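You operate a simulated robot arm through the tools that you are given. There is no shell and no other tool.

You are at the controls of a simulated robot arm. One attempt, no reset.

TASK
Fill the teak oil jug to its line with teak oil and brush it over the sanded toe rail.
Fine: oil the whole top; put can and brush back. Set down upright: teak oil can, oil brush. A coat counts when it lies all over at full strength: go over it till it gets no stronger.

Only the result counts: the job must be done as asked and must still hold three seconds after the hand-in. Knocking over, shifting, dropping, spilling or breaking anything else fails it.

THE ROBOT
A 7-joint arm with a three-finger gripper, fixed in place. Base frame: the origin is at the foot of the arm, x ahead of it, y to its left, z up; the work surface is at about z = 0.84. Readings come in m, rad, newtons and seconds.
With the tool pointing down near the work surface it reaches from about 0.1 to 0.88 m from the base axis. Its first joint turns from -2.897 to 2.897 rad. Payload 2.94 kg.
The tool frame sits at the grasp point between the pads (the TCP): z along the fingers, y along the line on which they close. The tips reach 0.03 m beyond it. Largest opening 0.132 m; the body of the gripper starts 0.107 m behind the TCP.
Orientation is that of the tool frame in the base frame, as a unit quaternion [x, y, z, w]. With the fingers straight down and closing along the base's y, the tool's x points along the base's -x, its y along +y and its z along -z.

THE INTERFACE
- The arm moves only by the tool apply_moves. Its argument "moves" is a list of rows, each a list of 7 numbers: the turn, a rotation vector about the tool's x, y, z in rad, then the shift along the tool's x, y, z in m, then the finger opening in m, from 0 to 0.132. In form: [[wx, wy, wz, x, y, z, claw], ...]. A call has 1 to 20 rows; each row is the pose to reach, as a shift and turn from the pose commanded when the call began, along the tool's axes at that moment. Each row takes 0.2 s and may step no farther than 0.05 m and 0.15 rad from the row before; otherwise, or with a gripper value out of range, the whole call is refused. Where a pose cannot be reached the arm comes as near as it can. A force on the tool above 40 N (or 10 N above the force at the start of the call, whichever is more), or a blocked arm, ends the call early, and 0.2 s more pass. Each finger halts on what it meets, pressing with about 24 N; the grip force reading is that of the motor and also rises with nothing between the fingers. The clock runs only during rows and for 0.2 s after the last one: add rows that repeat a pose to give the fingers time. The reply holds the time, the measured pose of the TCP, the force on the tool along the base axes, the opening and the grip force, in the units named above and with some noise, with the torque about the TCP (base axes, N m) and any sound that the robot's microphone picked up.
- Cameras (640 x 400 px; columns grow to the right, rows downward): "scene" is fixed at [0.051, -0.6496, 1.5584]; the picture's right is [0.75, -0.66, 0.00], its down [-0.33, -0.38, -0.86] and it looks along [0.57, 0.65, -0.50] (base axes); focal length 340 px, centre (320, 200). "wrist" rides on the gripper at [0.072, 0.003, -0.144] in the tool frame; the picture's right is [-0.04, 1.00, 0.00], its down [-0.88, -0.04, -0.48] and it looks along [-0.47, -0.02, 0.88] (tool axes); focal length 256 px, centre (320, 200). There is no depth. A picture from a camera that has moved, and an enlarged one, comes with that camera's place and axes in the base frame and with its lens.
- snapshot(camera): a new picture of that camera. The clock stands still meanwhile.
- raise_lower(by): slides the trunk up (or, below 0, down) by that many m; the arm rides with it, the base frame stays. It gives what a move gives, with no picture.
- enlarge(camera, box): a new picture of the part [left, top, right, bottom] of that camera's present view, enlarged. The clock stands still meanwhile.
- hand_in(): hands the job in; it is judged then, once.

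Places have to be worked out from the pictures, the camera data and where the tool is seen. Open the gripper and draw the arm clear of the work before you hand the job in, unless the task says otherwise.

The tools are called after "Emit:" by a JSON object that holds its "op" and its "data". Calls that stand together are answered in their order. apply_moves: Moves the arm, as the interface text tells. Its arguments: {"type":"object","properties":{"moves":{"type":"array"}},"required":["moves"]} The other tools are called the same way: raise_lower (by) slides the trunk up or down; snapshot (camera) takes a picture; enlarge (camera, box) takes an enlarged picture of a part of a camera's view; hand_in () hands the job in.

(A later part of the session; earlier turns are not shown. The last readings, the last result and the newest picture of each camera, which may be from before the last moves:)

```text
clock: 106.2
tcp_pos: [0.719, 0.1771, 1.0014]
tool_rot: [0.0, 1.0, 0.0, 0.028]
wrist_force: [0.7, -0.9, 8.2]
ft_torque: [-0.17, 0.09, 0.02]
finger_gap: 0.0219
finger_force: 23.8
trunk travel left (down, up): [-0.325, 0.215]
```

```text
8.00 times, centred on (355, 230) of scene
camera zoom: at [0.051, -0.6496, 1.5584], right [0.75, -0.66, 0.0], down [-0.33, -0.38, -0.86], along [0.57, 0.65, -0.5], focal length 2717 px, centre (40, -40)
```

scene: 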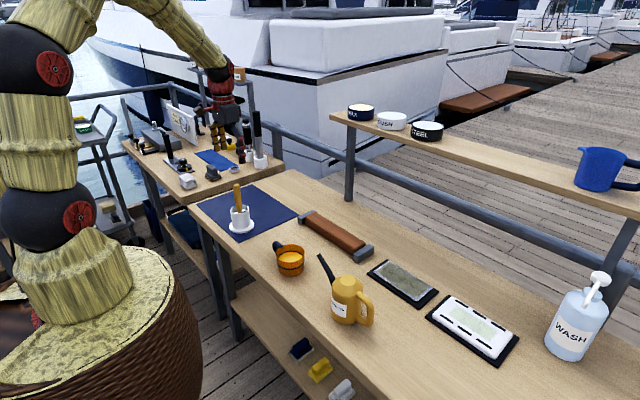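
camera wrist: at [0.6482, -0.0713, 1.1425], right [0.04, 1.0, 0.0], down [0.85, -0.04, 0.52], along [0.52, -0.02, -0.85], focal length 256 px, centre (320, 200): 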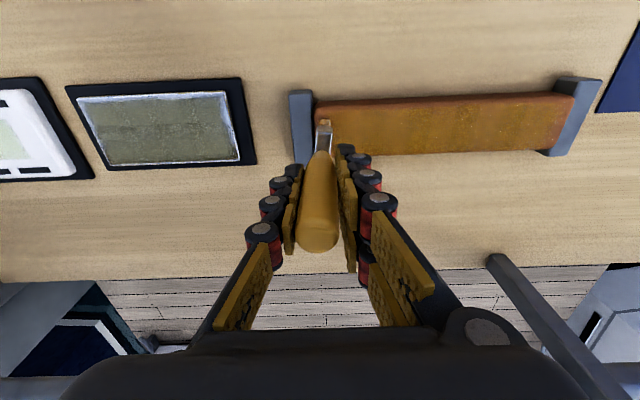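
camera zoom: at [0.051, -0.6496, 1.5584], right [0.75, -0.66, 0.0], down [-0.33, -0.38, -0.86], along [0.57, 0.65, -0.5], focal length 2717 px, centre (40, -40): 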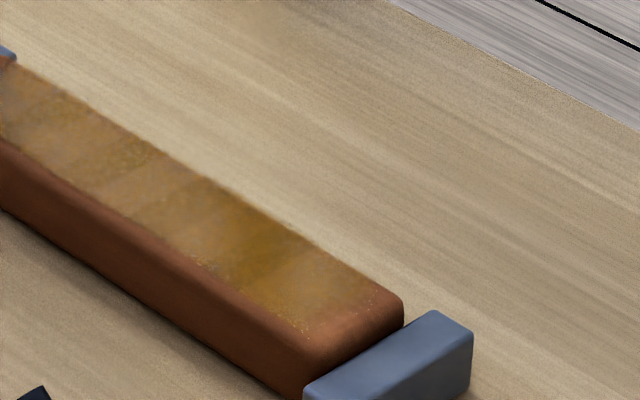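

The bands are fading slowly. I'm now doing the far lane (bristles centred at about 0.741) back to the -y end.

Emit:
{"op": "apply_moves", "data": {"moves": [[0, 0, 0, -0.01, 0.0, 0.0003, 0.005], [0, 0, 0, -0.02, -0.002, 0.0011, 0.005], [0, 0, 0, -0.02, -0.016, 0.0011, 0.005], [0, 0, 0, -0.02, -0.03, 0.0011, 0.005], [0, 0, 0, -0.02, -0.044, 0.0011, 0.005], [0, 0, 0, -0.02, -0.058, 0.0011, 0.005], [0, 0, 0, -0.02, -0.072, 0.0011, 0.005], [0, 0, 0, -0.02, -0.086, 0.0011, 0.005], [0, 0, 0, -0.02, -0.1, 0.0011, 0.005], [0, 0, 0, -0.02, -0.114, 0.0011, 0.005], [0, 0, 0, -0.02, -0.128, 0.0011, 0.005], [0, 0, 0, -0.02, -0.142, 0.0011, 0.005], [0, 0, 0, -0.02, -0.156, 0.0011, 0.005], [0, 0, 0, -0.02, -0.17, 0.0011, 0.005], [0, 0, 0, -0.02, -0.184, 0.0011, 0.005], [0, 0, 0, -0.02, -0.198, 0.0011, 0.005], [0, 0, 0, -0.02, -0.212, 0.0011, 0.005], [0, 0, 0, -0.02, -0.226, 0.0011, 0.005], [0, 0, 0, -0.02, -0.24, 0.0011, 0.005], [0, 0, 0, -0.02, -0.253, 0.0011, 0.005]]}}

Emit:
{"op": "enlarge", "data": {"camera": "wrist", "box": [290, 60, 610, 200]}}

Emit:
{"op": "enlarge", "data": {"camera": "scene", "box": [310, 195, 370, 245]}}

```text
clock: 110.4
tcp_pos: [0.7373, -0.0741, 1.0012]
tool_rot: [0.0, 1.0, 0.0, 0.027]
wrist_force: [0.0, -1.5, 1.3]
ft_torque: [-0.05, 0.07, 0.02]
finger_gap: 0.0219
finger_force: 24.3
trunk travel left (down, up): [-0.325, 0.215]
```

```text
2.00 times, centred on (450, 130) of wrist
camera zoom: at [0.6588, -0.0709, 1.1413], right [0.04, 1.0, 0.0], down [0.85, -0.04, 0.52], along [0.52, -0.02, -0.85], focal length 512 px, centre (60, 340)
```

zoom: 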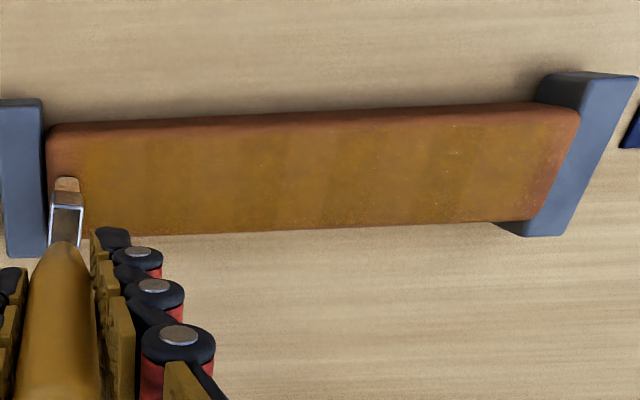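

```text
8.00 times, centred on (340, 220) of scene
camera zoom: at [0.051, -0.6496, 1.5584], right [0.75, -0.66, 0.0], down [-0.33, -0.38, -0.86], along [0.57, 0.65, -0.5], focal length 2717 px, centre (160, 40)
```

zoom: 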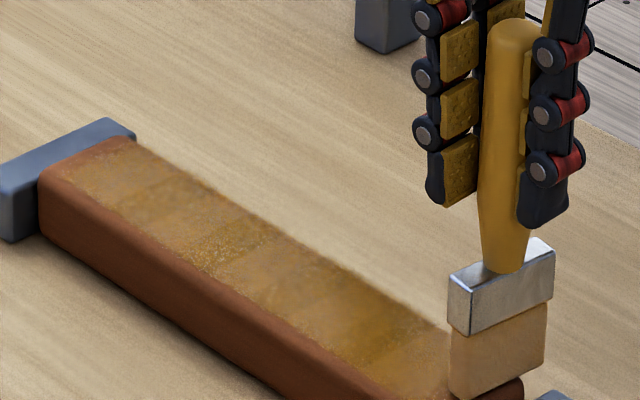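

To test whether the bands still get stronger, I'm scrubbing back and forth on one lighter band near y≈-0.004 and comparing.

Emit:
{"op": "apply_moves", "data": {"moves": [[0, 0, 0, 0.005, 0.014, -0.0003, 0.005], [0, 0, 0, 0.011, 0.028, -0.0006, 0.005], [0, 0, 0, 0.011, 0.042, -0.0006, 0.005], [0, 0, 0, 0.011, 0.056, -0.0006, 0.005], [0, 0, 0, 0.011, 0.066, -0.0004, 0.005], [0, 0, 0, 0.011, 0.074, -0.0004, 0.005], [0, 0, 0, 0.011, 0.079, -0.0004, 0.005], [0, 0, 0, 0.011, 0.072, -0.0004, 0.005], [0, 0, 0, 0.011, 0.065, -0.0004, 0.005], [0, 0, 0, 0.011, 0.072, -0.0004, 0.005], [0, 0, 0, 0.011, 0.079, -0.0004, 0.005], [0, 0, 0, 0.011, 0.072, -0.0004, 0.005], [0, 0, 0, 0.011, 0.065, -0.0004, 0.005], [0, 0, 0, 0.011, 0.072, -0.0004, 0.005], [0, 0, 0, 0.011, 0.079, -0.0004, 0.005], [0, 0, 0, 0.011, 0.093, -0.0004, 0.005], [0, 0, 0, 0.011, 0.107, -0.0004, 0.005], [0, 0, 0, 0.011, 0.121, -0.0004, 0.005], [0, 0, 0, 0.011, 0.135, -0.0004, 0.005], [0, 0, 0, 0.011, 0.15, -0.0004, 0.005]]}}

Emit:
{"op": "enlarge", "data": {"camera": "wrist", "box": [150, 80, 310, 190]}}

Emit:
{"op": "enlarge", "data": {"camera": "scene", "box": [330, 210, 380, 255]}}

```text
clock: 114.6
tcp_pos: [0.7268, 0.076, 1.0017]
tool_rot: [-0.001, 1.0, -0.001, 0.027]
wrist_force: [0.3, 1.5, 0.1]
ft_torque: [0.06, 0.02, -0.04]
finger_gap: 0.0218
finger_force: 24.0
trunk travel left (down, up): [-0.325, 0.215]
```

```text
3.64 times, centred on (230, 135) of wrist
camera zoom: at [0.6477, 0.0794, 1.1413], right [0.04, 1.0, 0.0], down [0.85, -0.04, 0.52], along [0.52, -0.02, -0.85], focal length 931 px, centre (647, 436)
```

zoom: 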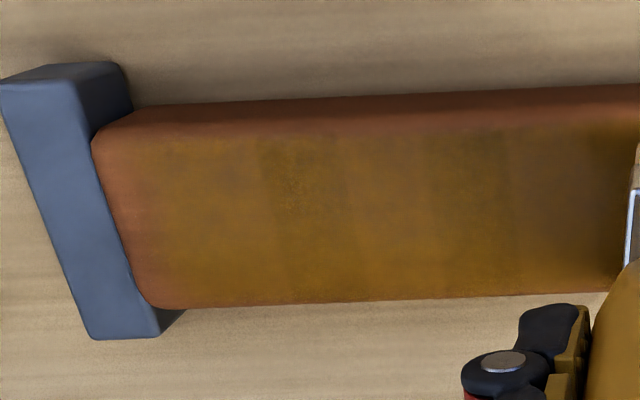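

```text
8.89 times, centred on (355, 232) of scene
camera zoom: at [0.051, -0.6496, 1.5584], right [0.75, -0.66, 0.0], down [-0.33, -0.38, -0.86], along [0.57, 0.65, -0.5], focal length 3019 px, centre (9, -89)
```

zoom: 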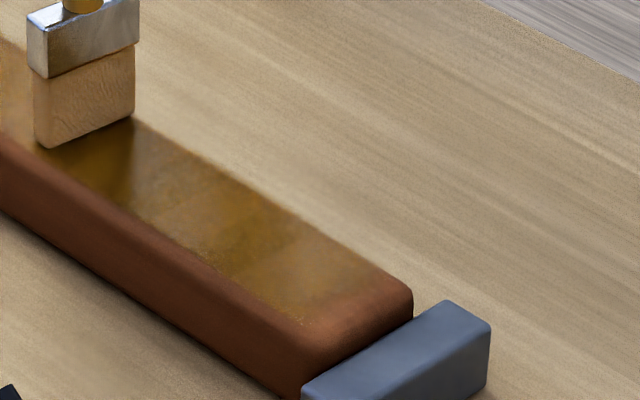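

The scrubbed band hasn't changed noticeably, but the bristles look paler and may be drying. I'm making a third dip to rule that out.

Emit:
{"op": "apply_moves", "data": {"moves": [[0, 0, 0, -0.002, 0, -0.035, 0.005], [0, 0, 0, -0.0039, 0, -0.0699, 0.005], [0, 0, 0, 0.0309, -0.009, -0.0718, 0.005], [0, 0, 0, 0.0657, -0.018, -0.0737, 0.005], [0, 0, 0, 0.1005, -0.027, -0.0756, 0.005], [0, 0, 0, 0.1353, -0.0358, -0.0776, 0.005], [0, 0, 0, 0.17, -0.0446, -0.0795, 0.005], [0, 0, 0, 0.195, -0.051, -0.0808, 0.005], [0, 0, 0, 0.2048, -0.0535, -0.0814, 0.005], [0, 0, 0, 0.2048, -0.0535, -0.0814, 0.005], [0, 0, 0, 0.207, -0.0535, -0.045, 0.005], [0, 0, 0, 0.2085, -0.0535, -0.015, 0.005], [0, 0, 0, 0.2095, -0.0535, 0.002, 0.005], [0, 0, 0, 0.21, -0.0535, 0.0119, 0.005], [0, 0, 0, 0.21, -0.0535, 0.0119, 0.005]]}}

Emit:
{"op": "enlarge", "data": {"camera": "scene", "box": [265, 210, 325, 290]}}

Emit:
{"op": "enlarge", "data": {"camera": "scene", "box": [310, 195, 385, 260]}}

Emit:
{"op": "snapshot", "data": {"camera": "wrist"}}

```text
clock: 117.8
tcp_pos: [0.5192, 0.025, 0.9787]
tool_rot: [0.0, 1.0, 0.0, 0.027]
wrist_force: [0.0, -0.2, -0.6]
ft_torque: [0.02, -0.03, 0.0]
finger_gap: 0.022
finger_force: 24.3
trunk travel left (down, up): [-0.325, 0.215]
```

```text
5.00 times, centred on (295, 250) of scene
camera zoom: at [0.051, -0.6496, 1.5584], right [0.75, -0.66, 0.0], down [-0.33, -0.38, -0.86], along [0.57, 0.65, -0.5], focal length 1698 px, centre (445, -50)
```

zoom: 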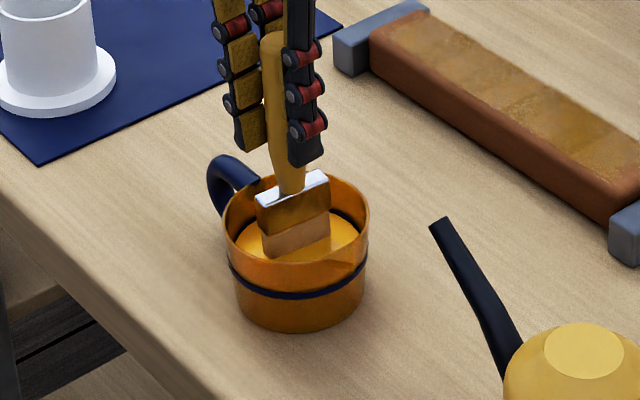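

```text
6.15 times, centred on (348, 228) of scene
camera zoom: at [0.051, -0.6496, 1.5584], right [0.75, -0.66, 0.0], down [-0.33, -0.38, -0.86], along [0.57, 0.65, -0.5], focal length 2090 px, centre (151, 31)
```

zoom: 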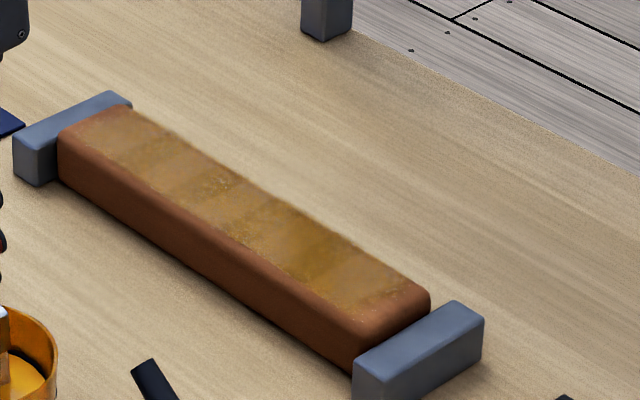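

```text
taken
camera wrist: at [0.4389, 0.0269, 1.1195], right [0.04, 1.0, 0.0], down [0.85, -0.04, 0.52], along [0.52, -0.02, -0.85], focal length 256 px, centre (320, 200)
```

wrist: 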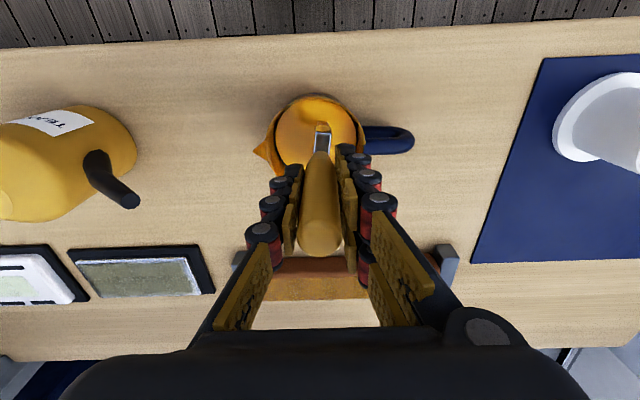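

The brush is in the oil again. I'm soaking it, lifting with a short drip pause, and taking it to above the +y end.

Emit:
{"op": "apply_moves", "data": {"moves": [[0, 0, 0, 0, 0, 0, 0.005], [0, 0, 0, 0, 0, 0, 0.005], [0, 0, 0, 0, 0, 0, 0.005], [0, 0, 0, 0, 0, 0, 0.005], [0, 0, 0, -0.0015, 0, -0.025, 0.005], [0, 0, 0, -0.003, 0, -0.055, 0.005], [0, 0, 0, -0.0047, 0, -0.0849, 0.005], [0, 0, 0, -0.0047, 0, -0.0849, 0.005], [0, 0, 0, -0.0047, 0, -0.0849, 0.005], [0, 0, 0, -0.0347, 0.0214, -0.0833, 0.005], [0, 0, 0, -0.0695, 0.0462, -0.0814, 0.005], [0, 0, 0, -0.1043, 0.071, -0.0795, 0.005], [0, 0, 0, -0.1391, 0.0959, -0.0776, 0.005], [0, 0, 0, -0.1739, 0.1207, -0.0757, 0.005], [0, 0, 0, -0.2, 0.1393, -0.0742, 0.005], [0, 0, 0, -0.2134, 0.149, -0.0734, 0.005], [0, 0, 0, -0.2125, 0.149, -0.055, 0.005], [0, 0, 0, -0.2115, 0.149, -0.035, 0.005], [0, 0, 0, -0.2102, 0.149, -0.0165, 0.005]]}}

Emit:
{"op": "enlarge", "data": {"camera": "wrist", "box": [230, 70, 390, 180]}}

Emit:
{"op": "enlarge", "data": {"camera": "scene", "box": [295, 170, 375, 240]}}

```text
clock: 121.8
tcp_pos: [0.7263, 0.1707, 1.0055]
tool_rot: [0.0, 1.0, 0.0, 0.027]
wrist_force: [-0.2, 0.5, -0.5]
ft_torque: [-0.04, 0.0, -0.01]
finger_gap: 0.022
finger_force: 24.1
trunk travel left (down, up): [-0.325, 0.215]
```

```text
3.64 times, centred on (310, 125) of wrist
camera zoom: at [0.6477, 0.1747, 1.1464], right [0.04, 1.0, 0.0], down [0.85, -0.04, 0.52], along [0.52, -0.02, -0.85], focal length 931 px, centre (356, 473)
```

zoom: 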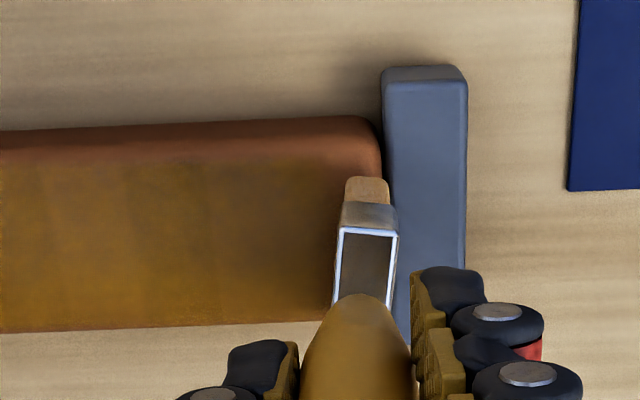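

```text
5.71 times, centred on (335, 205) of scene
camera zoom: at [0.051, -0.6496, 1.5584], right [0.75, -0.66, 0.0], down [-0.33, -0.38, -0.86], along [0.57, 0.65, -0.5], focal length 1941 px, centre (234, 171)
```

zoom: 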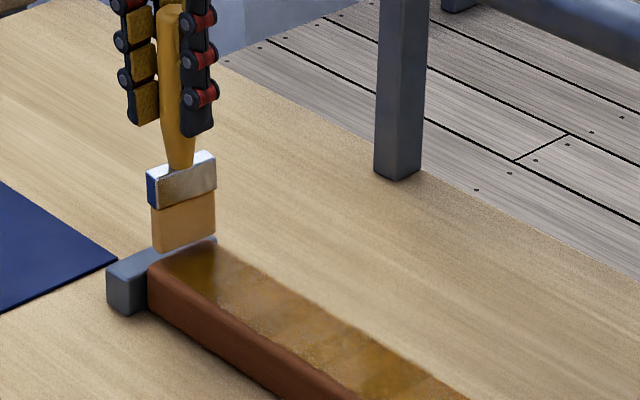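

The brush hangs just above the +y end. I'm lowering to contact in small steps.

Emit:
{"op": "apply_moves", "data": {"moves": [[0, 0, 0, 0, 0, 0.003, 0.005], [0, 0, 0, 0, 0, 0.0045, 0.005], [0, 0, 0, 0, 0, 0.0053, 0.005]]}}

```text
clock: 122.6
tcp_pos: [0.7265, 0.1708, 1.0012]
tool_rot: [-0.001, 1.0, 0.0, 0.028]
wrist_force: [-0.3, -0.8, 1.4]
ft_torque: [-0.05, 0.02, 0.04]
finger_gap: 0.0219
finger_force: 23.9
trunk travel left (down, up): [-0.325, 0.215]
```

Light contact of 1.4 N. I'm pressing half a millimetre more and scrubbing the +y end at both edges.

Emit:
{"op": "apply_moves", "data": {"moves": [[0, 0, 0, 0, 0, 0.0007, 0.005], [0, 0, 0, 0, 0.005, 0.0007, 0.005], [0, 0, 0, 0, 0.01, 0.0007, 0.005], [0, 0, 0, 0.007, 0.01, 0.0003, 0.005], [0, 0, 0, 0.007, 0.003, 0.0003, 0.005], [0, 0, 0, 0.007, -0.004, 0.0003, 0.005], [0, 0, 0, 0.007, 0.003, 0.0003, 0.005], [0, 0, 0, 0.007, 0.01, 0.0003, 0.005], [0, 0, 0, 0.0, 0.01, 0.0007, 0.005], [0, 0, 0, -0.007, 0.01, 0.0011, 0.005], [0, 0, 0, -0.007, 0.003, 0.0011, 0.005], [0, 0, 0, -0.007, -0.004, 0.0011, 0.005], [0, 0, 0, -0.007, 0.003, 0.0011, 0.005], [0, 0, 0, -0.007, 0.01, 0.0011, 0.005], [0, 0, 0, 0.0, 0.003, 0.0007, 0.005], [0, 0, 0, 0.0, -0.01, 0.0007, 0.005], [0, 0, 0, 0.0, -0.024, 0.0007, 0.005], [0, 0, 0, 0.0, -0.038, 0.0007, 0.005]]}}

Emit:
{"op": "enlarge", "data": {"camera": "wrist", "box": [230, 70, 390, 180]}}

Emit:
{"op": "enlarge", "data": {"camera": "scene", "box": [295, 170, 375, 240]}}

```text
clock: 126.4
tcp_pos: [0.7279, 0.1335, 0.9987]
tool_rot: [0.0, 1.0, 0.0, 0.028]
wrist_force: [-0.3, 1.9, 7.1]
ft_torque: [0.13, 0.12, 0.01]
finger_gap: 0.0219
finger_force: 24.3
trunk travel left (down, up): [-0.325, 0.215]
```

```text
3.64 times, centred on (310, 125) of wrist
camera zoom: at [0.6478, 0.1361, 1.1399], right [0.04, 1.0, 0.0], down [0.85, -0.04, 0.52], along [0.52, -0.02, -0.85], focal length 931 px, centre (356, 473)
```

zoom: 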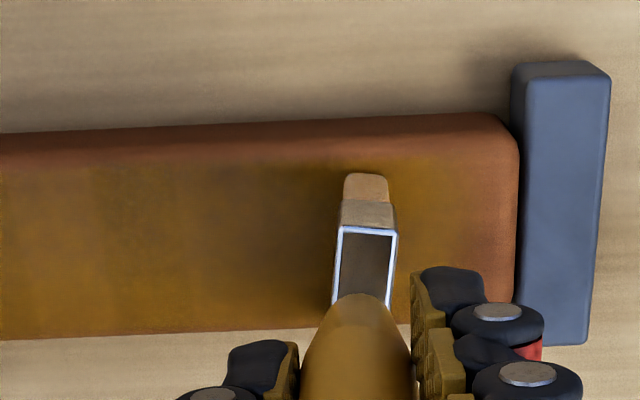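

```text
5.71 times, centred on (335, 205) of scene
camera zoom: at [0.051, -0.6496, 1.5584], right [0.75, -0.66, 0.0], down [-0.33, -0.38, -0.86], along [0.57, 0.65, -0.5], focal length 1941 px, centre (234, 171)
```

zoom: 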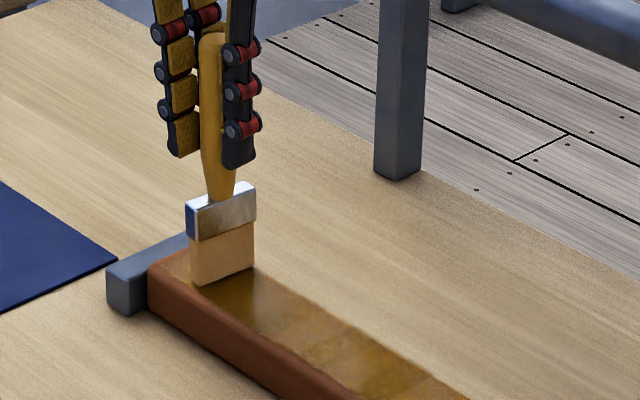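

The end still fades smoothly over its last 15–20 mm. I'm trying strokes with the brush centred right at and slightly past the end (y up to 0.184) to see if that margin takes oil.

Emit:
{"op": "apply_moves", "data": {"moves": [[0, 0, 0, 0.0, 0.014, 0, 0.005], [0, 0, 0, 0.0, 0.028, 0, 0.005], [0, 0, 0, 0.0, 0.042, 0, 0.005], [0, 0, 0, 0.0, 0.05, 0, 0.005], [0, 0, 0, 0.007, 0.05, -0.0004, 0.005], [0, 0, 0, 0.007, 0.052, -0.0004, 0.005], [0, 0, 0, 0.0, 0.052, 0, 0.005], [0, 0, 0, -0.007, 0.052, 0.0004, 0.005], [0, 0, 0, -0.007, 0.047, 0.0004, 0.005], [0, 0, 0, 0.0, 0.047, 0, 0.005], [0, 0, 0, 0.007, 0.047, -0.0004, 0.005], [0, 0, 0, 0.007, 0.052, -0.0004, 0.005], [0, 0, 0, 0.0, 0.052, 0, 0.005], [0, 0, 0, -0.007, 0.052, 0.0004, 0.005], [0, 0, 0, -0.007, 0.042, 0.0004, 0.005], [0, 0, 0, 0.0, 0.03, 0, 0.005], [0, 0, 0, 0.0, 0.015, 0, 0.005], [0, 0, 0, 0.0, 0.0, 0, 0.005]]}}

Emit:
{"op": "enlarge", "data": {"camera": "wrist", "box": [230, 70, 390, 180]}}

Emit:
{"op": "enlarge", "data": {"camera": "scene", "box": [295, 190, 345, 240]}}

```text
clock: 130.2
tcp_pos: [0.7275, 0.1349, 0.9993]
tool_rot: [0.001, 1.0, 0.001, 0.028]
wrist_force: [0.2, 0.1, 1.3]
ft_torque: [-0.01, 0.0, 0.03]
finger_gap: 0.022
finger_force: 23.8
trunk travel left (down, up): [-0.325, 0.215]
```

```text
3.64 times, centred on (310, 125) of wrist
camera zoom: at [0.6479, 0.1368, 1.1405], right [0.04, 1.0, 0.0], down [0.85, -0.04, 0.52], along [0.52, -0.02, -0.85], focal length 931 px, centre (356, 473)
```

zoom: 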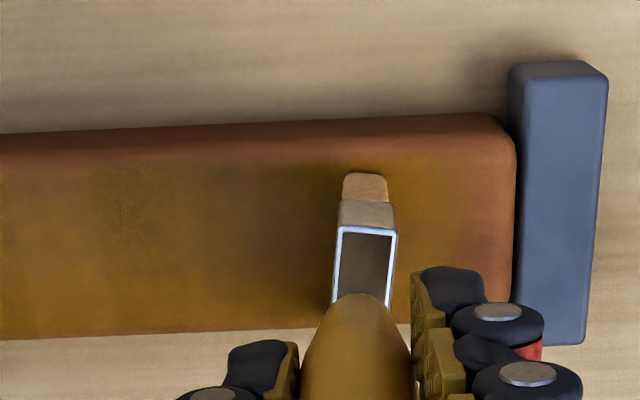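

```text
8.00 times, centred on (320, 215) of scene
camera zoom: at [0.051, -0.6496, 1.5584], right [0.75, -0.66, 0.0], down [-0.33, -0.38, -0.86], along [0.57, 0.65, -0.5], focal length 2717 px, centre (320, 80)
```

zoom: 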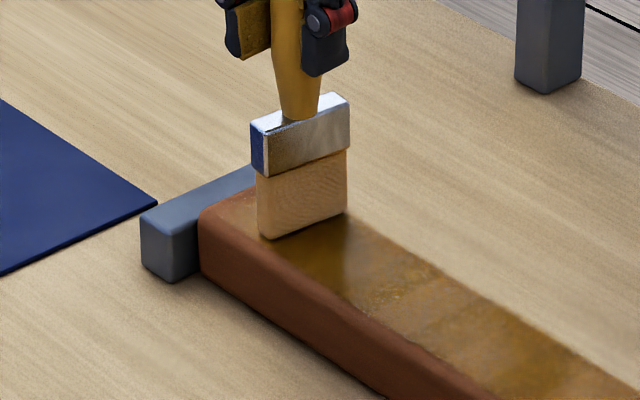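

The end margin stays the same even with a fresh brush, so it appears to be the rounded rim rather than missing oil. I'm continuing with fresh-oil passes: near lane to the -y end.

Emit:
{"op": "apply_moves", "data": {"moves": [[0, 0, 0, 0.007, 0.0, 0.0003, 0.005], [0, 0, 0, 0.007, -0.012, 0.0003, 0.005], [0, 0, 0, 0.007, -0.024, 0.0003, 0.005], [0, 0, 0, 0.007, -0.036, 0.0003, 0.005], [0, 0, 0, 0.007, -0.048, 0.0003, 0.005], [0, 0, 0, 0.007, -0.06, 0.0003, 0.005], [0, 0, 0, 0.007, -0.072, 0.0003, 0.005], [0, 0, 0, 0.007, -0.084, 0.0003, 0.005], [0, 0, 0, 0.007, -0.096, 0.0003, 0.005], [0, 0, 0, 0.007, -0.108, 0.0003, 0.005], [0, 0, 0, 0.007, -0.12, 0.0003, 0.005], [0, 0, 0, 0.007, -0.132, 0.0003, 0.005], [0, 0, 0, 0.007, -0.144, 0.0003, 0.005], [0, 0, 0, 0.007, -0.156, 0.0003, 0.005], [0, 0, 0, 0.007, -0.168, 0.0003, 0.005], [0, 0, 0, 0.007, -0.18, 0.0003, 0.005], [0, 0, 0, 0.007, -0.192, 0.0003, 0.005], [0, 0, 0, 0.007, -0.204, 0.0003, 0.005], [0, 0, 0, 0.007, -0.212, 0.0003, 0.005]]}}

Emit:
{"op": "enlarge", "data": {"camera": "wrist", "box": [290, 60, 610, 200]}}

Emit:
{"op": "enlarge", "data": {"camera": "scene", "box": [310, 195, 370, 245]}}

```text
clock: 134.2
tcp_pos: [0.7193, -0.0778, 1.0]
tool_rot: [0.0, 1.0, 0.0, 0.028]
wrist_force: [0.0, 2.5, 8.7]
ft_torque: [0.35, 0.17, -0.03]
finger_gap: 0.0218
finger_force: 24.1
trunk travel left (down, up): [-0.325, 0.215]
```

```text
2.00 times, centred on (450, 130) of wrist
camera zoom: at [0.6402, -0.0756, 1.1397], right [0.04, 1.0, 0.0], down [0.85, -0.04, 0.52], along [0.52, -0.02, -0.85], focal length 512 px, centre (60, 340)
```

zoom: 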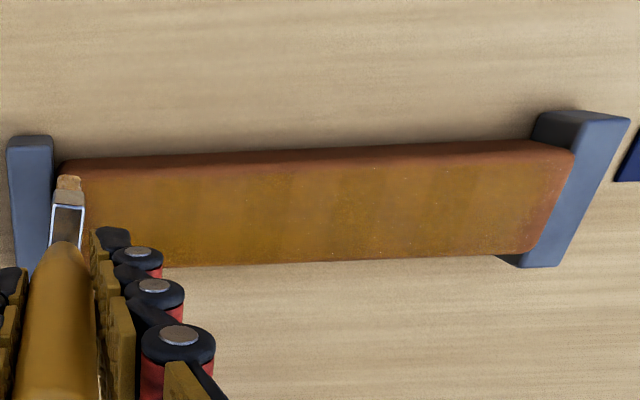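

```text
8.00 times, centred on (340, 220) of scene
camera zoom: at [0.051, -0.6496, 1.5584], right [0.75, -0.66, 0.0], down [-0.33, -0.38, -0.86], along [0.57, 0.65, -0.5], focal length 2717 px, centre (160, 40)
```

zoom: 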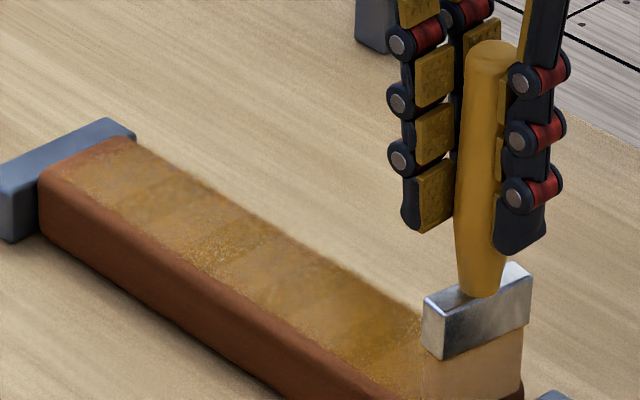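

The band pattern looks identical to the view at 110 s from the same vantage. I'm zooming in hard on the light and dark bands to understand them.

Emit:
{"op": "enlarge", "data": {"camera": "wrist", "box": [400, 120, 480, 190]}}

Emit:
{"op": "enlarge", "data": {"camera": "wrist", "box": [470, 120, 580, 200]}}

Emit:
{"op": "enlarge", "data": {"camera": "scene", "box": [325, 210, 349, 228]}}

```text
5.71 times, centred on (440, 155) of wrist
camera zoom: at [0.6402, -0.0756, 1.1397], right [0.04, 1.0, 0.0], down [0.85, -0.04, 0.52], along [0.52, -0.02, -0.85], focal length 1463 px, centre (-366, 457)
```

zoom: 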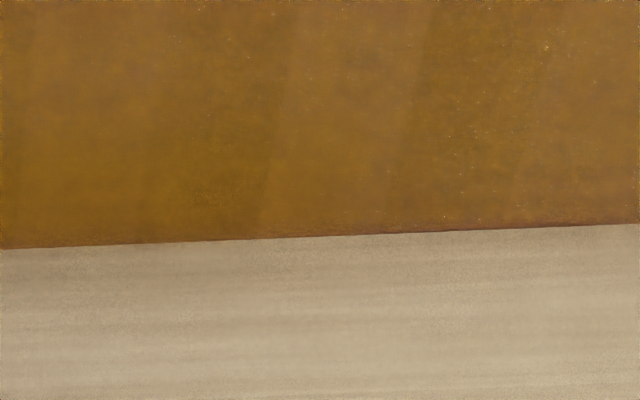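

```text
5.00 times, centred on (525, 160) of wrist
camera zoom: at [0.6402, -0.0756, 1.1397], right [0.04, 1.0, 0.0], down [0.85, -0.04, 0.52], along [0.52, -0.02, -0.85], focal length 1280 px, centre (-705, 400)
```

zoom: 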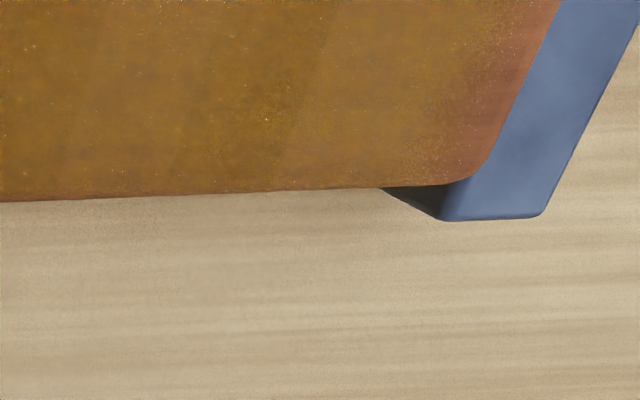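

```text
16.00 times, centred on (337, 219) of scene
camera zoom: at [0.051, -0.6496, 1.5584], right [0.75, -0.66, 0.0], down [-0.33, -0.38, -0.86], along [0.57, 0.65, -0.5], focal length 5434 px, centre (48, -104)
```

zoom: 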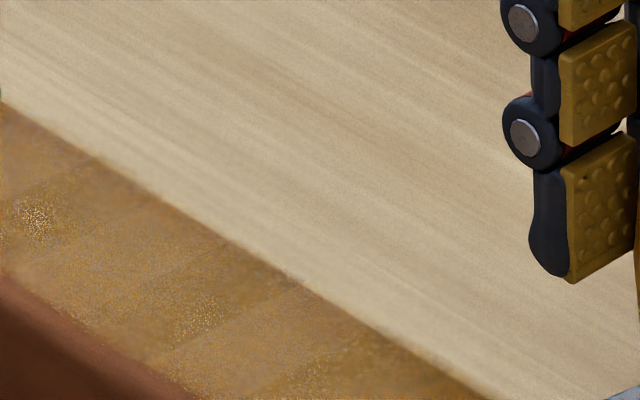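

The sharp-edged alternating bands look like overlapping translucent patches of a coat that no longer changes, i.e. saturated. For safety I'm making one more full far-lane pass with the fresh oil.

Emit:
{"op": "apply_moves", "data": {"moves": [[0, 0, 0, -0.007, 0.003, 0.0003, 0.005], [0, 0, 0, -0.014, 0.005, 0.0009, 0.005], [0, 0, 0, -0.014, 0.018, 0.0009, 0.005], [0, 0, 0, -0.014, 0.032, 0.0009, 0.005], [0, 0, 0, -0.014, 0.046, 0.0009, 0.005], [0, 0, 0, -0.014, 0.06, 0.0009, 0.005], [0, 0, 0, -0.014, 0.074, 0.0009, 0.005], [0, 0, 0, -0.014, 0.088, 0.0009, 0.005], [0, 0, 0, -0.014, 0.102, 0.0009, 0.005], [0, 0, 0, -0.014, 0.116, 0.0009, 0.005], [0, 0, 0, -0.014, 0.13, 0.0009, 0.005], [0, 0, 0, -0.014, 0.144, 0.0009, 0.005], [0, 0, 0, -0.014, 0.158, 0.0009, 0.005], [0, 0, 0, -0.014, 0.172, 0.0009, 0.005], [0, 0, 0, -0.014, 0.186, 0.0009, 0.005], [0, 0, 0, -0.014, 0.2, 0.0009, 0.005], [0, 0, 0, -0.014, 0.214, 0.0009, 0.005], [0, 0, 0, -0.014, 0.228, 0.0009, 0.005], [0, 0, 0, -0.014, 0.243, 0.0009, 0.005], [0, 0, 0, -0.014, 0.258, 0.0009, 0.005]]}}

Emit:
{"op": "enlarge", "data": {"camera": "wrist", "box": [65, 80, 225, 190]}}

Emit:
{"op": "enlarge", "data": {"camera": "scene", "box": [325, 205, 385, 255]}}

```text
clock: 138.4
tcp_pos: [0.7338, 0.1805, 1.0]
tool_rot: [0.0, 1.0, 0.0, 0.027]
wrist_force: [0.1, 0.1, 0.4]
ft_torque: [-0.01, 0.0, -0.02]
finger_gap: 0.0218
finger_force: 24.1
trunk travel left (down, up): [-0.325, 0.215]
```

```text
3.64 times, centred on (145, 135) of wrist
camera zoom: at [0.6546, 0.1827, 1.1397], right [0.04, 1.0, 0.0], down [0.85, -0.04, 0.52], along [0.52, -0.02, -0.85], focal length 931 px, centre (956, 436)
```

zoom: 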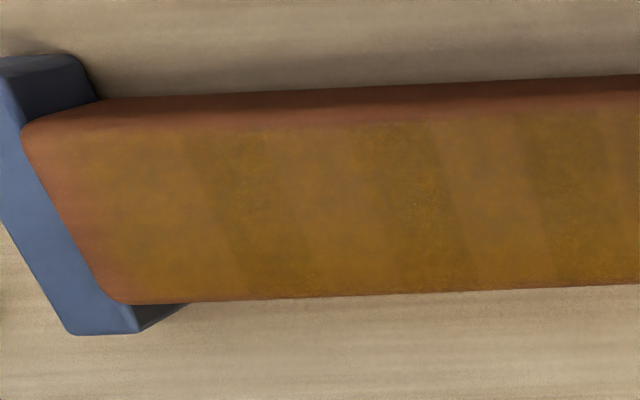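

```text
8.00 times, centred on (355, 230) of scene
camera zoom: at [0.051, -0.6496, 1.5584], right [0.75, -0.66, 0.0], down [-0.33, -0.38, -0.86], along [0.57, 0.65, -0.5], focal length 2717 px, centre (40, -40)
```

zoom: 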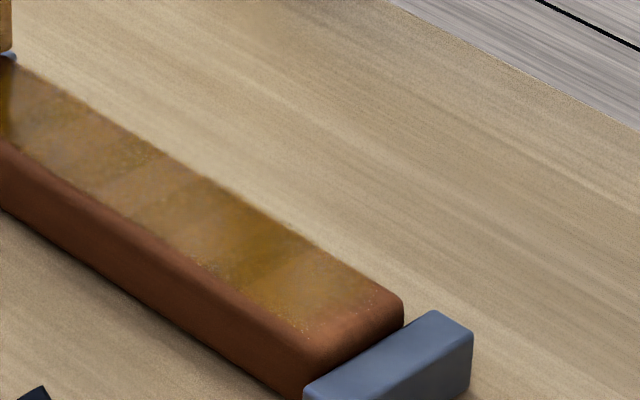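

The coat looks the same as at 106 s from the same vantage. I'm doing a final centre pass back with firm contact, finishing with a scrub of the -y end.

Emit:
{"op": "apply_moves", "data": {"moves": [[0, 0, 0, 0.007, -0.008, 0.0002, 0.005], [0, 0, 0, 0.007, -0.022, 0.0002, 0.005], [0, 0, 0, 0.007, -0.036, 0.0002, 0.005], [0, 0, 0, 0.007, -0.05, 0.0002, 0.005], [0, 0, 0, 0.007, -0.064, 0.0002, 0.005], [0, 0, 0, 0.007, -0.078, 0.0002, 0.005], [0, 0, 0, 0.007, -0.092, 0.0002, 0.005], [0, 0, 0, 0.007, -0.106, 0.0002, 0.005], [0, 0, 0, 0.007, -0.12, 0.0002, 0.005], [0, 0, 0, 0.007, -0.134, 0.0002, 0.005], [0, 0, 0, 0.007, -0.148, 0.0002, 0.005], [0, 0, 0, 0.007, -0.162, 0.0002, 0.005], [0, 0, 0, 0.007, -0.176, 0.0002, 0.005], [0, 0, 0, 0.007, -0.19, 0.0002, 0.005], [0, 0, 0, 0.007, -0.204, 0.0002, 0.005], [0, 0, 0, 0.007, -0.218, 0.0002, 0.005], [0, 0, 0, 0.007, -0.23, 0.0002, 0.005], [0, 0, 0, 0.007, -0.24, 0.0002, 0.005]]}}

```text
clock: 142.2
tcp_pos: [0.7279, -0.0602, 0.9992]
tool_rot: [0.0, 1.0, 0.0, 0.029]
wrist_force: [0.0, 0.4, 3.7]
ft_torque: [0.05, 0.05, 0.02]
finger_gap: 0.0218
finger_force: 24.1
trunk travel left (down, up): [-0.325, 0.215]
```

Firm contact of 3.7 N near the -y end. I'm scrubbing this end at both edges and slightly past it.

Emit:
{"op": "apply_moves", "data": {"moves": [[0, 0, 0, 0, -0.006, 0, 0.005], [0, 0, 0, 0, -0.012, 0, 0.005], [0, 0, 0, 0.007, -0.012, -0.0004, 0.005], [0, 0, 0, 0.007, -0.005, -0.0004, 0.005], [0, 0, 0, 0.007, -0.012, -0.0004, 0.005], [0, 0, 0, 0.007, -0.018, -0.0004, 0.005], [0, 0, 0, 0.0, -0.018, 0, 0.005], [0, 0, 0, -0.007, -0.018, 0.0004, 0.005], [0, 0, 0, -0.007, -0.012, 0.0004, 0.005], [0, 0, 0, -0.007, -0.005, 0.0004, 0.005], [0, 0, 0, -0.007, -0.012, 0.0004, 0.005], [0, 0, 0, -0.007, -0.018, 0.0004, 0.005], [0, 0, 0, 0.0, -0.018, 0, 0.005], [0, 0, 0, 0.007, -0.018, -0.0004, 0.005], [0, 0, 0, 0.007, -0.01, -0.0004, 0.005], [0, 0, 0, 0.0, -0.01, 0, 0.005], [0, 0, 0, -0.007, -0.01, 0.0004, 0.005], [0, 0, 0, -0.007, 0.005, 0.0004, 0.005]]}}

Emit:
{"op": "enlarge", "data": {"camera": "wrist", "box": [260, 60, 400, 180]}}

```text
clock: 146.0
tcp_pos: [0.7349, -0.055, 0.998]
tool_rot: [0.001, 1.0, 0.0, 0.028]
wrist_force: [0.7, 1.7, 5.4]
ft_torque: [0.22, 0.11, -0.03]
finger_gap: 0.0222
finger_force: 23.8
trunk travel left (down, up): [-0.325, 0.215]
```

```text
3.33 times, centred on (330, 120) of wrist
camera zoom: at [0.655, -0.0526, 1.1389], right [0.04, 1.0, 0.0], down [0.85, -0.04, 0.52], along [0.52, -0.02, -0.85], focal length 853 px, centre (287, 467)
```

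zoom: 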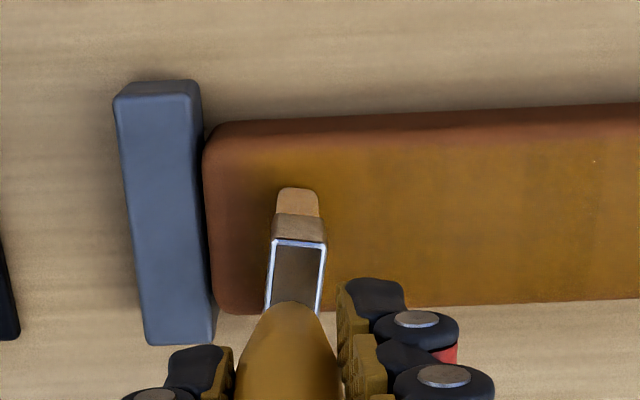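

Both ends are scrubbed and the coat is uniform with the rest. I'm lifting off and carrying the brush high over to the holder.

Emit:
{"op": "apply_moves", "data": {"moves": [[0, 0, 0, -0.002, 0, -0.036, 0.005], [0, 0, 0, -0.004, 0, -0.074, 0.005], [0, 0, 0, -0.0062, 0, -0.1118, 0.005], [0, 0, 0, 0.0118, 0.0315, -0.1128, 0.005], [0, 0, 0, 0.0298, 0.0629, -0.1138, 0.005], [0, 0, 0, 0.0479, 0.0944, -0.1148, 0.005], [0, 0, 0, 0.0659, 0.1258, -0.1158, 0.005], [0, 0, 0, 0.0839, 0.1573, -0.1168, 0.005], [0, 0, 0, 0.1019, 0.1888, -0.1178, 0.005], [0, 0, 0, 0.1199, 0.2202, -0.1187, 0.005], [0, 0, 0, 0.138, 0.2517, -0.1197, 0.005], [0, 0, 0, 0.156, 0.2831, -0.1207, 0.005], [0, 0, 0, 0.174, 0.3146, -0.1217, 0.005], [0, 0, 0, 0.192, 0.3461, -0.1227, 0.005], [0, 0, 0, 0.204, 0.367, -0.1233, 0.005], [0, 0, 0, 0.21, 0.3775, -0.1237, 0.005], [0, 0, 0, 0.21, 0.3775, -0.1237, 0.005]]}}

Emit:
{"op": "enlarge", "data": {"camera": "wrist", "box": [270, 50, 370, 150]}}

Emit:
{"op": "enlarge", "data": {"camera": "scene", "box": [210, 140, 280, 240]}}

Emit:
{"op": "snapshot", "data": {"camera": "scene"}}

```text
clock: 149.6
tcp_pos: [0.5174, 0.3231, 1.1123]
tool_rot: [0.0, 1.0, 0.0, 0.027]
wrist_force: [-0.7, -0.3, -0.1]
ft_torque: [0.02, 0.02, 0.01]
finger_gap: 0.022
finger_force: 23.9
trunk travel left (down, up): [-0.325, 0.215]
```

```text
4.00 times, centred on (320, 100) of wrist
camera zoom: at [0.4383, 0.326, 1.252], right [0.04, 1.0, 0.0], down [0.85, -0.04, 0.52], along [0.52, -0.02, -0.85], focal length 1024 px, centre (320, 600)
```

zoom: 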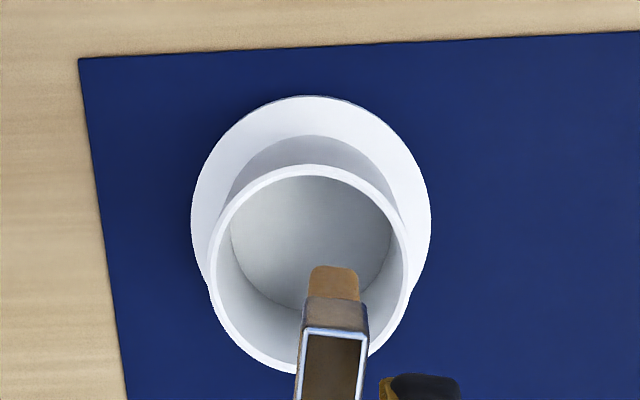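

```text
4.00 times, centred on (245, 190) of scene
camera zoom: at [0.051, -0.6496, 1.5584], right [0.75, -0.66, 0.0], down [-0.33, -0.38, -0.86], along [0.57, 0.65, -0.5], focal length 1358 px, centre (620, 240)
```

zoom: 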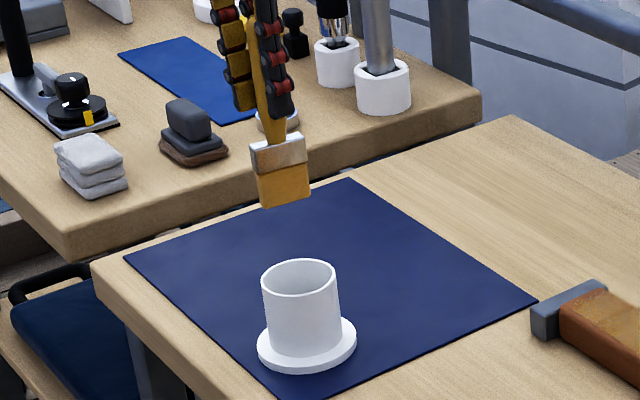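

```text
taken
```

scene: 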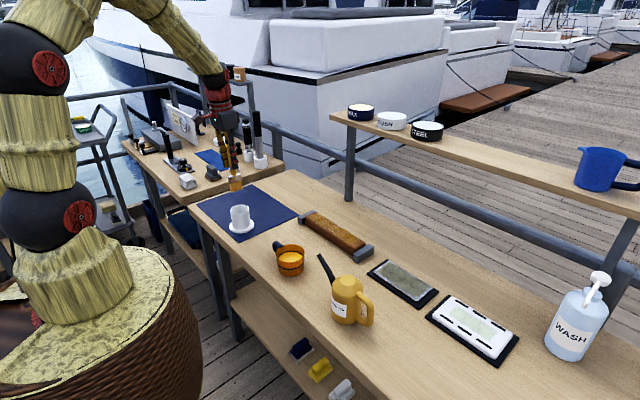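

The brush is above the holder. With the rail now unobstructed, I'm checking the coat once more from the scene camera.

Emit:
{"op": "enlarge", "data": {"camera": "scene", "box": [295, 200, 380, 265]}}

Emit:
{"op": "enlarge", "data": {"camera": "scene", "box": [265, 230, 375, 335]}}

Emit:
{"op": "enlarge", "data": {"camera": "scene", "box": [228, 165, 248, 195]}}

```text
6.15 times, centred on (338, 232) of scene
camera zoom: at [0.051, -0.6496, 1.5584], right [0.75, -0.66, 0.0], down [-0.33, -0.38, -0.86], along [0.57, 0.65, -0.5], focal length 2090 px, centre (212, 0)
```

zoom: 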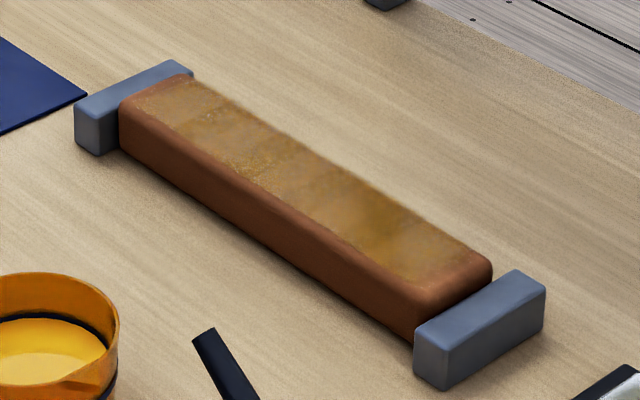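

```text
3.81 times, centred on (320, 282) of scene
camera zoom: at [0.051, -0.6496, 1.5584], right [0.75, -0.66, 0.0], down [-0.33, -0.38, -0.86], along [0.57, 0.65, -0.5], focal length 1294 px, centre (320, -114)
```

zoom: 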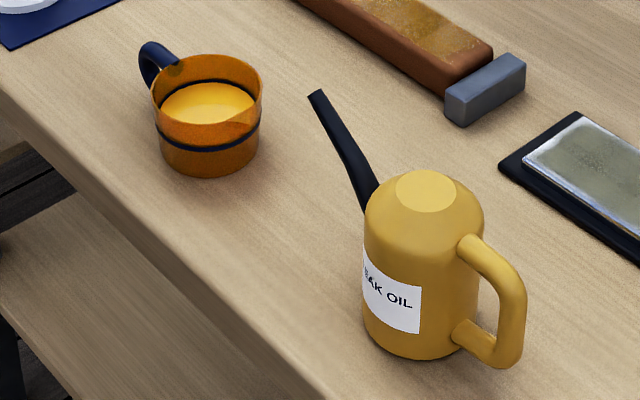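

```text
13.33 times, centred on (238, 180) of scene
camera zoom: at [0.051, -0.6496, 1.5584], right [0.75, -0.66, 0.0], down [-0.33, -0.38, -0.86], along [0.57, 0.65, -0.5], focal length 4528 px, centre (1413, 467)
```

zoom: 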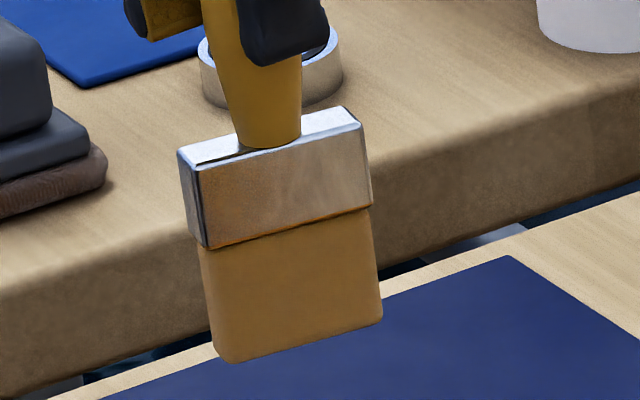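

The coat covers the whole top evenly now and the brush is still wet. I'm checking the jug's level against its ring once more.

Emit:
{"op": "enlarge", "data": {"camera": "scene", "box": [280, 245, 296, 261]}}

Emit:
{"op": "enlarge", "data": {"camera": "scene", "box": [325, 212, 380, 258]}}

```text
16.00 times, centred on (288, 253) of scene
camera zoom: at [0.051, -0.6496, 1.5584], right [0.75, -0.66, 0.0], down [-0.33, -0.38, -0.86], along [0.57, 0.65, -0.5], focal length 5434 px, centre (832, -648)
```

zoom: 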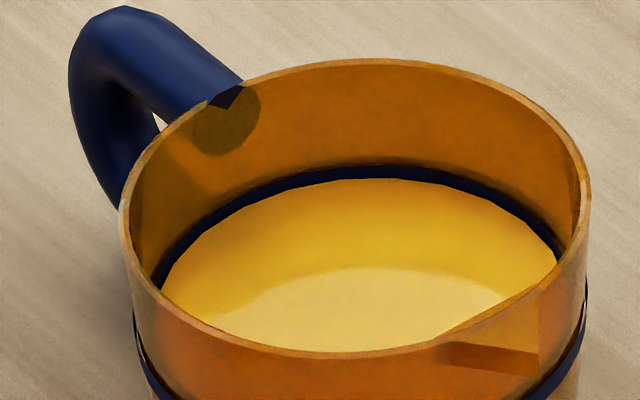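

```text
8.70 times, centred on (352, 235) of scene
camera zoom: at [0.051, -0.6496, 1.5584], right [0.75, -0.66, 0.0], down [-0.33, -0.38, -0.86], along [0.57, 0.65, -0.5], focal length 2953 px, centre (37, -104)
```

zoom: 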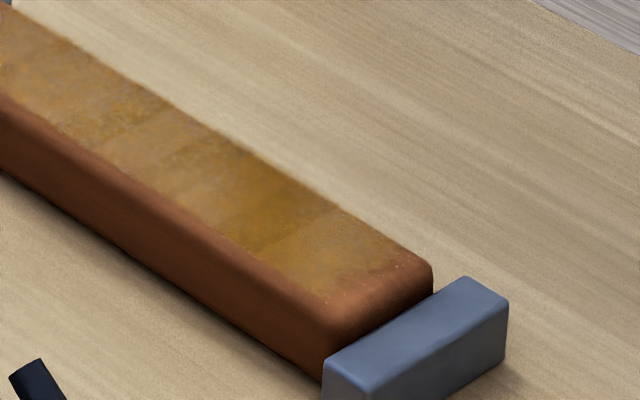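

The level still sits at the middle of the ring and the coat is complete. The bristles appear about 5–8 mm toward +y of the cup's centre, so I'm shifting -5 mm in y and lowering to just above the rim for a finer check.

Emit:
{"op": "apply_moves", "data": {"moves": [[0, 0, 0, 0.001, -0.0025, 0.02, 0.005], [0, 0, 0, 0.002, -0.005, 0.04, 0.005], [0, 0, 0, 0.0031, -0.005, 0.0559, 0.005], [0, 0, 0, 0.0031, -0.005, 0.0559, 0.005]]}}

Emit:
{"op": "enlarge", "data": {"camera": "wrist", "box": [270, 50, 370, 150]}}

Emit:
{"op": "enlarge", "data": {"camera": "scene", "box": [215, 160, 275, 240]}}

```text
clock: 150.6
tcp_pos: [0.5179, 0.3168, 1.0546]
tool_rot: [-0.001, 1.0, 0.0, 0.028]
wrist_force: [0.0, 0.4, -0.3]
ft_torque: [-0.01, 0.02, 0.02]
finger_gap: 0.022
finger_force: 23.7
trunk travel left (down, up): [-0.325, 0.215]
```

```text
4.00 times, centred on (320, 100) of wrist
camera zoom: at [0.4381, 0.3194, 1.1953], right [0.04, 1.0, 0.0], down [0.85, -0.04, 0.52], along [0.52, -0.02, -0.85], focal length 1024 px, centre (320, 600)
```

zoom: 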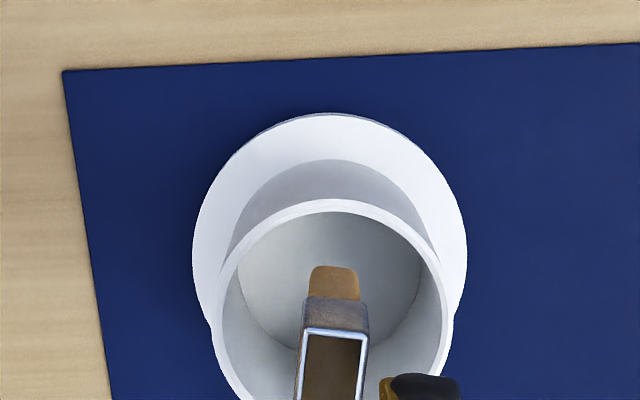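

```text
5.00 times, centred on (245, 200) of scene
camera zoom: at [0.051, -0.6496, 1.5584], right [0.75, -0.66, 0.0], down [-0.33, -0.38, -0.86], along [0.57, 0.65, -0.5], focal length 1698 px, centre (695, 200)
```

zoom: 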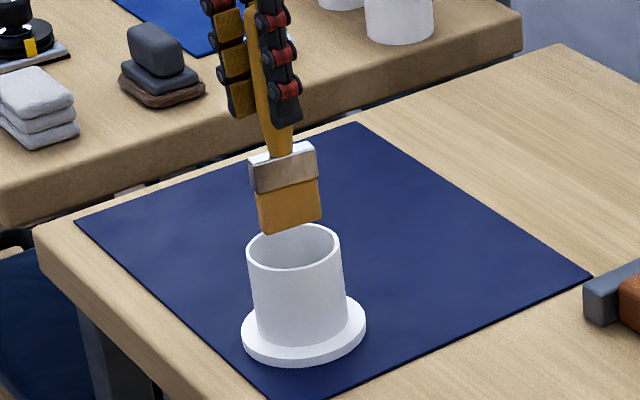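

The brush and cup centres now agree to within about 2 mm. I'm correcting that and lowering the brush into the holder, stopping just above its floor.

Emit:
{"op": "apply_moves", "data": {"moves": [[0, 0, 0, 0.002, -0.001, 0.01, 0.005], [0, 0, 0, 0.0027, -0.001, 0.025, 0.005], [0, 0, 0, 0.0036, -0.001, 0.04, 0.005], [0, 0, 0, 0.0045, -0.001, 0.055, 0.005], [0, 0, 0, 0.0052, -0.001, 0.068, 0.005], [0, 0, 0, 0.0058, -0.001, 0.0774, 0.005], [0, 0, 0, 0.0058, -0.001, 0.0774, 0.005]]}}

Emit:
{"op": "enlarge", "data": {"camera": "wrist", "box": [260, 70, 380, 170]}}

Emit:
{"op": "enlarge", "data": {"camera": "scene", "box": [215, 160, 275, 240]}}

```text
clock: 152.2
tcp_pos: [0.5155, 0.3173, 0.9755]
tool_rot: [0.0, 1.0, 0.001, 0.027]
wrist_force: [0.0, 0.3, -0.3]
ft_torque: [0.0, 0.02, 0.01]
finger_gap: 0.0223
finger_force: 24.2
trunk travel left (down, up): [-0.325, 0.215]
```

```text
4.00 times, centred on (320, 120) of wrist
camera zoom: at [0.4365, 0.3193, 1.1162], right [0.04, 1.0, 0.0], down [0.85, -0.04, 0.52], along [0.52, -0.02, -0.85], focal length 1024 px, centre (320, 520)
```

zoom: 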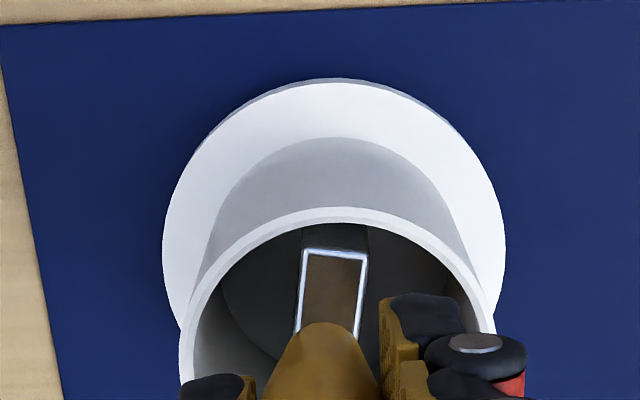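

```text
5.00 times, centred on (245, 200) of scene
camera zoom: at [0.051, -0.6496, 1.5584], right [0.75, -0.66, 0.0], down [-0.33, -0.38, -0.86], along [0.57, 0.65, -0.5], focal length 1698 px, centre (695, 200)
```

zoom: 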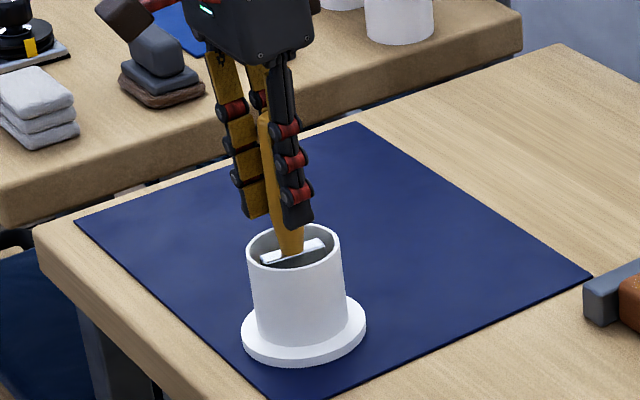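

The brush is inside the cup, centred and vertical. I'm lowering by millimetres until the floor is felt.

Emit:
{"op": "apply_moves", "data": {"moves": [[0, 0, 0, 0.0001, 0, 0.002, 0.005], [0, 0, 0, 0.0002, 0, 0.004, 0.005], [0, 0, 0, 0.0003, 0, 0.0055, 0.005]]}}

```text
clock: 153.0
tcp_pos: [0.5148, 0.3163, 0.9699]
tool_rot: [-0.001, 1.0, 0.0, 0.027]
wrist_force: [-0.4, 0.2, -1.1]
ft_torque: [0.05, 0.02, 0.02]
finger_gap: 0.022
finger_force: 23.6
trunk travel left (down, up): [-0.325, 0.215]
```

No contact yet at 0.9715 commanded, so I'm lowering a further 2–3 mm in small steps.

Emit:
{"op": "apply_moves", "data": {"moves": [[0, 0, 0, 0, 0, 0.001, 0.005], [0, 0, 0, 0.0001, 0, 0.002, 0.005]]}}

```text
clock: 153.6
tcp_pos: [0.5153, 0.3165, 0.9697]
tool_rot: [0.0, 1.0, -0.001, 0.027]
wrist_force: [-0.3, 0.0, -0.6]
ft_torque: [0.02, -0.02, -0.03]
finger_gap: 0.0219
finger_force: 23.8
trunk travel left (down, up): [-0.325, 0.215]
```

Still no contact at 0.9695. I'm continuing down by another 2 mm.

Emit:
{"op": "apply_moves", "data": {"moves": [[0, 0, 0, 0, 0, 0.001, 0.005], [0, 0, 0, 0.0001, 0, 0.002, 0.005]]}}

```text
clock: 154.2
tcp_pos: [0.516, 0.3154, 0.9674]
tool_rot: [0.0, 1.0, 0.0, 0.027]
wrist_force: [-0.5, 0.5, 1.4]
ft_torque: [0.02, 0.09, 0.0]
finger_gap: 0.022
finger_force: 24.2
trunk travel left (down, up): [-0.325, 0.215]
```

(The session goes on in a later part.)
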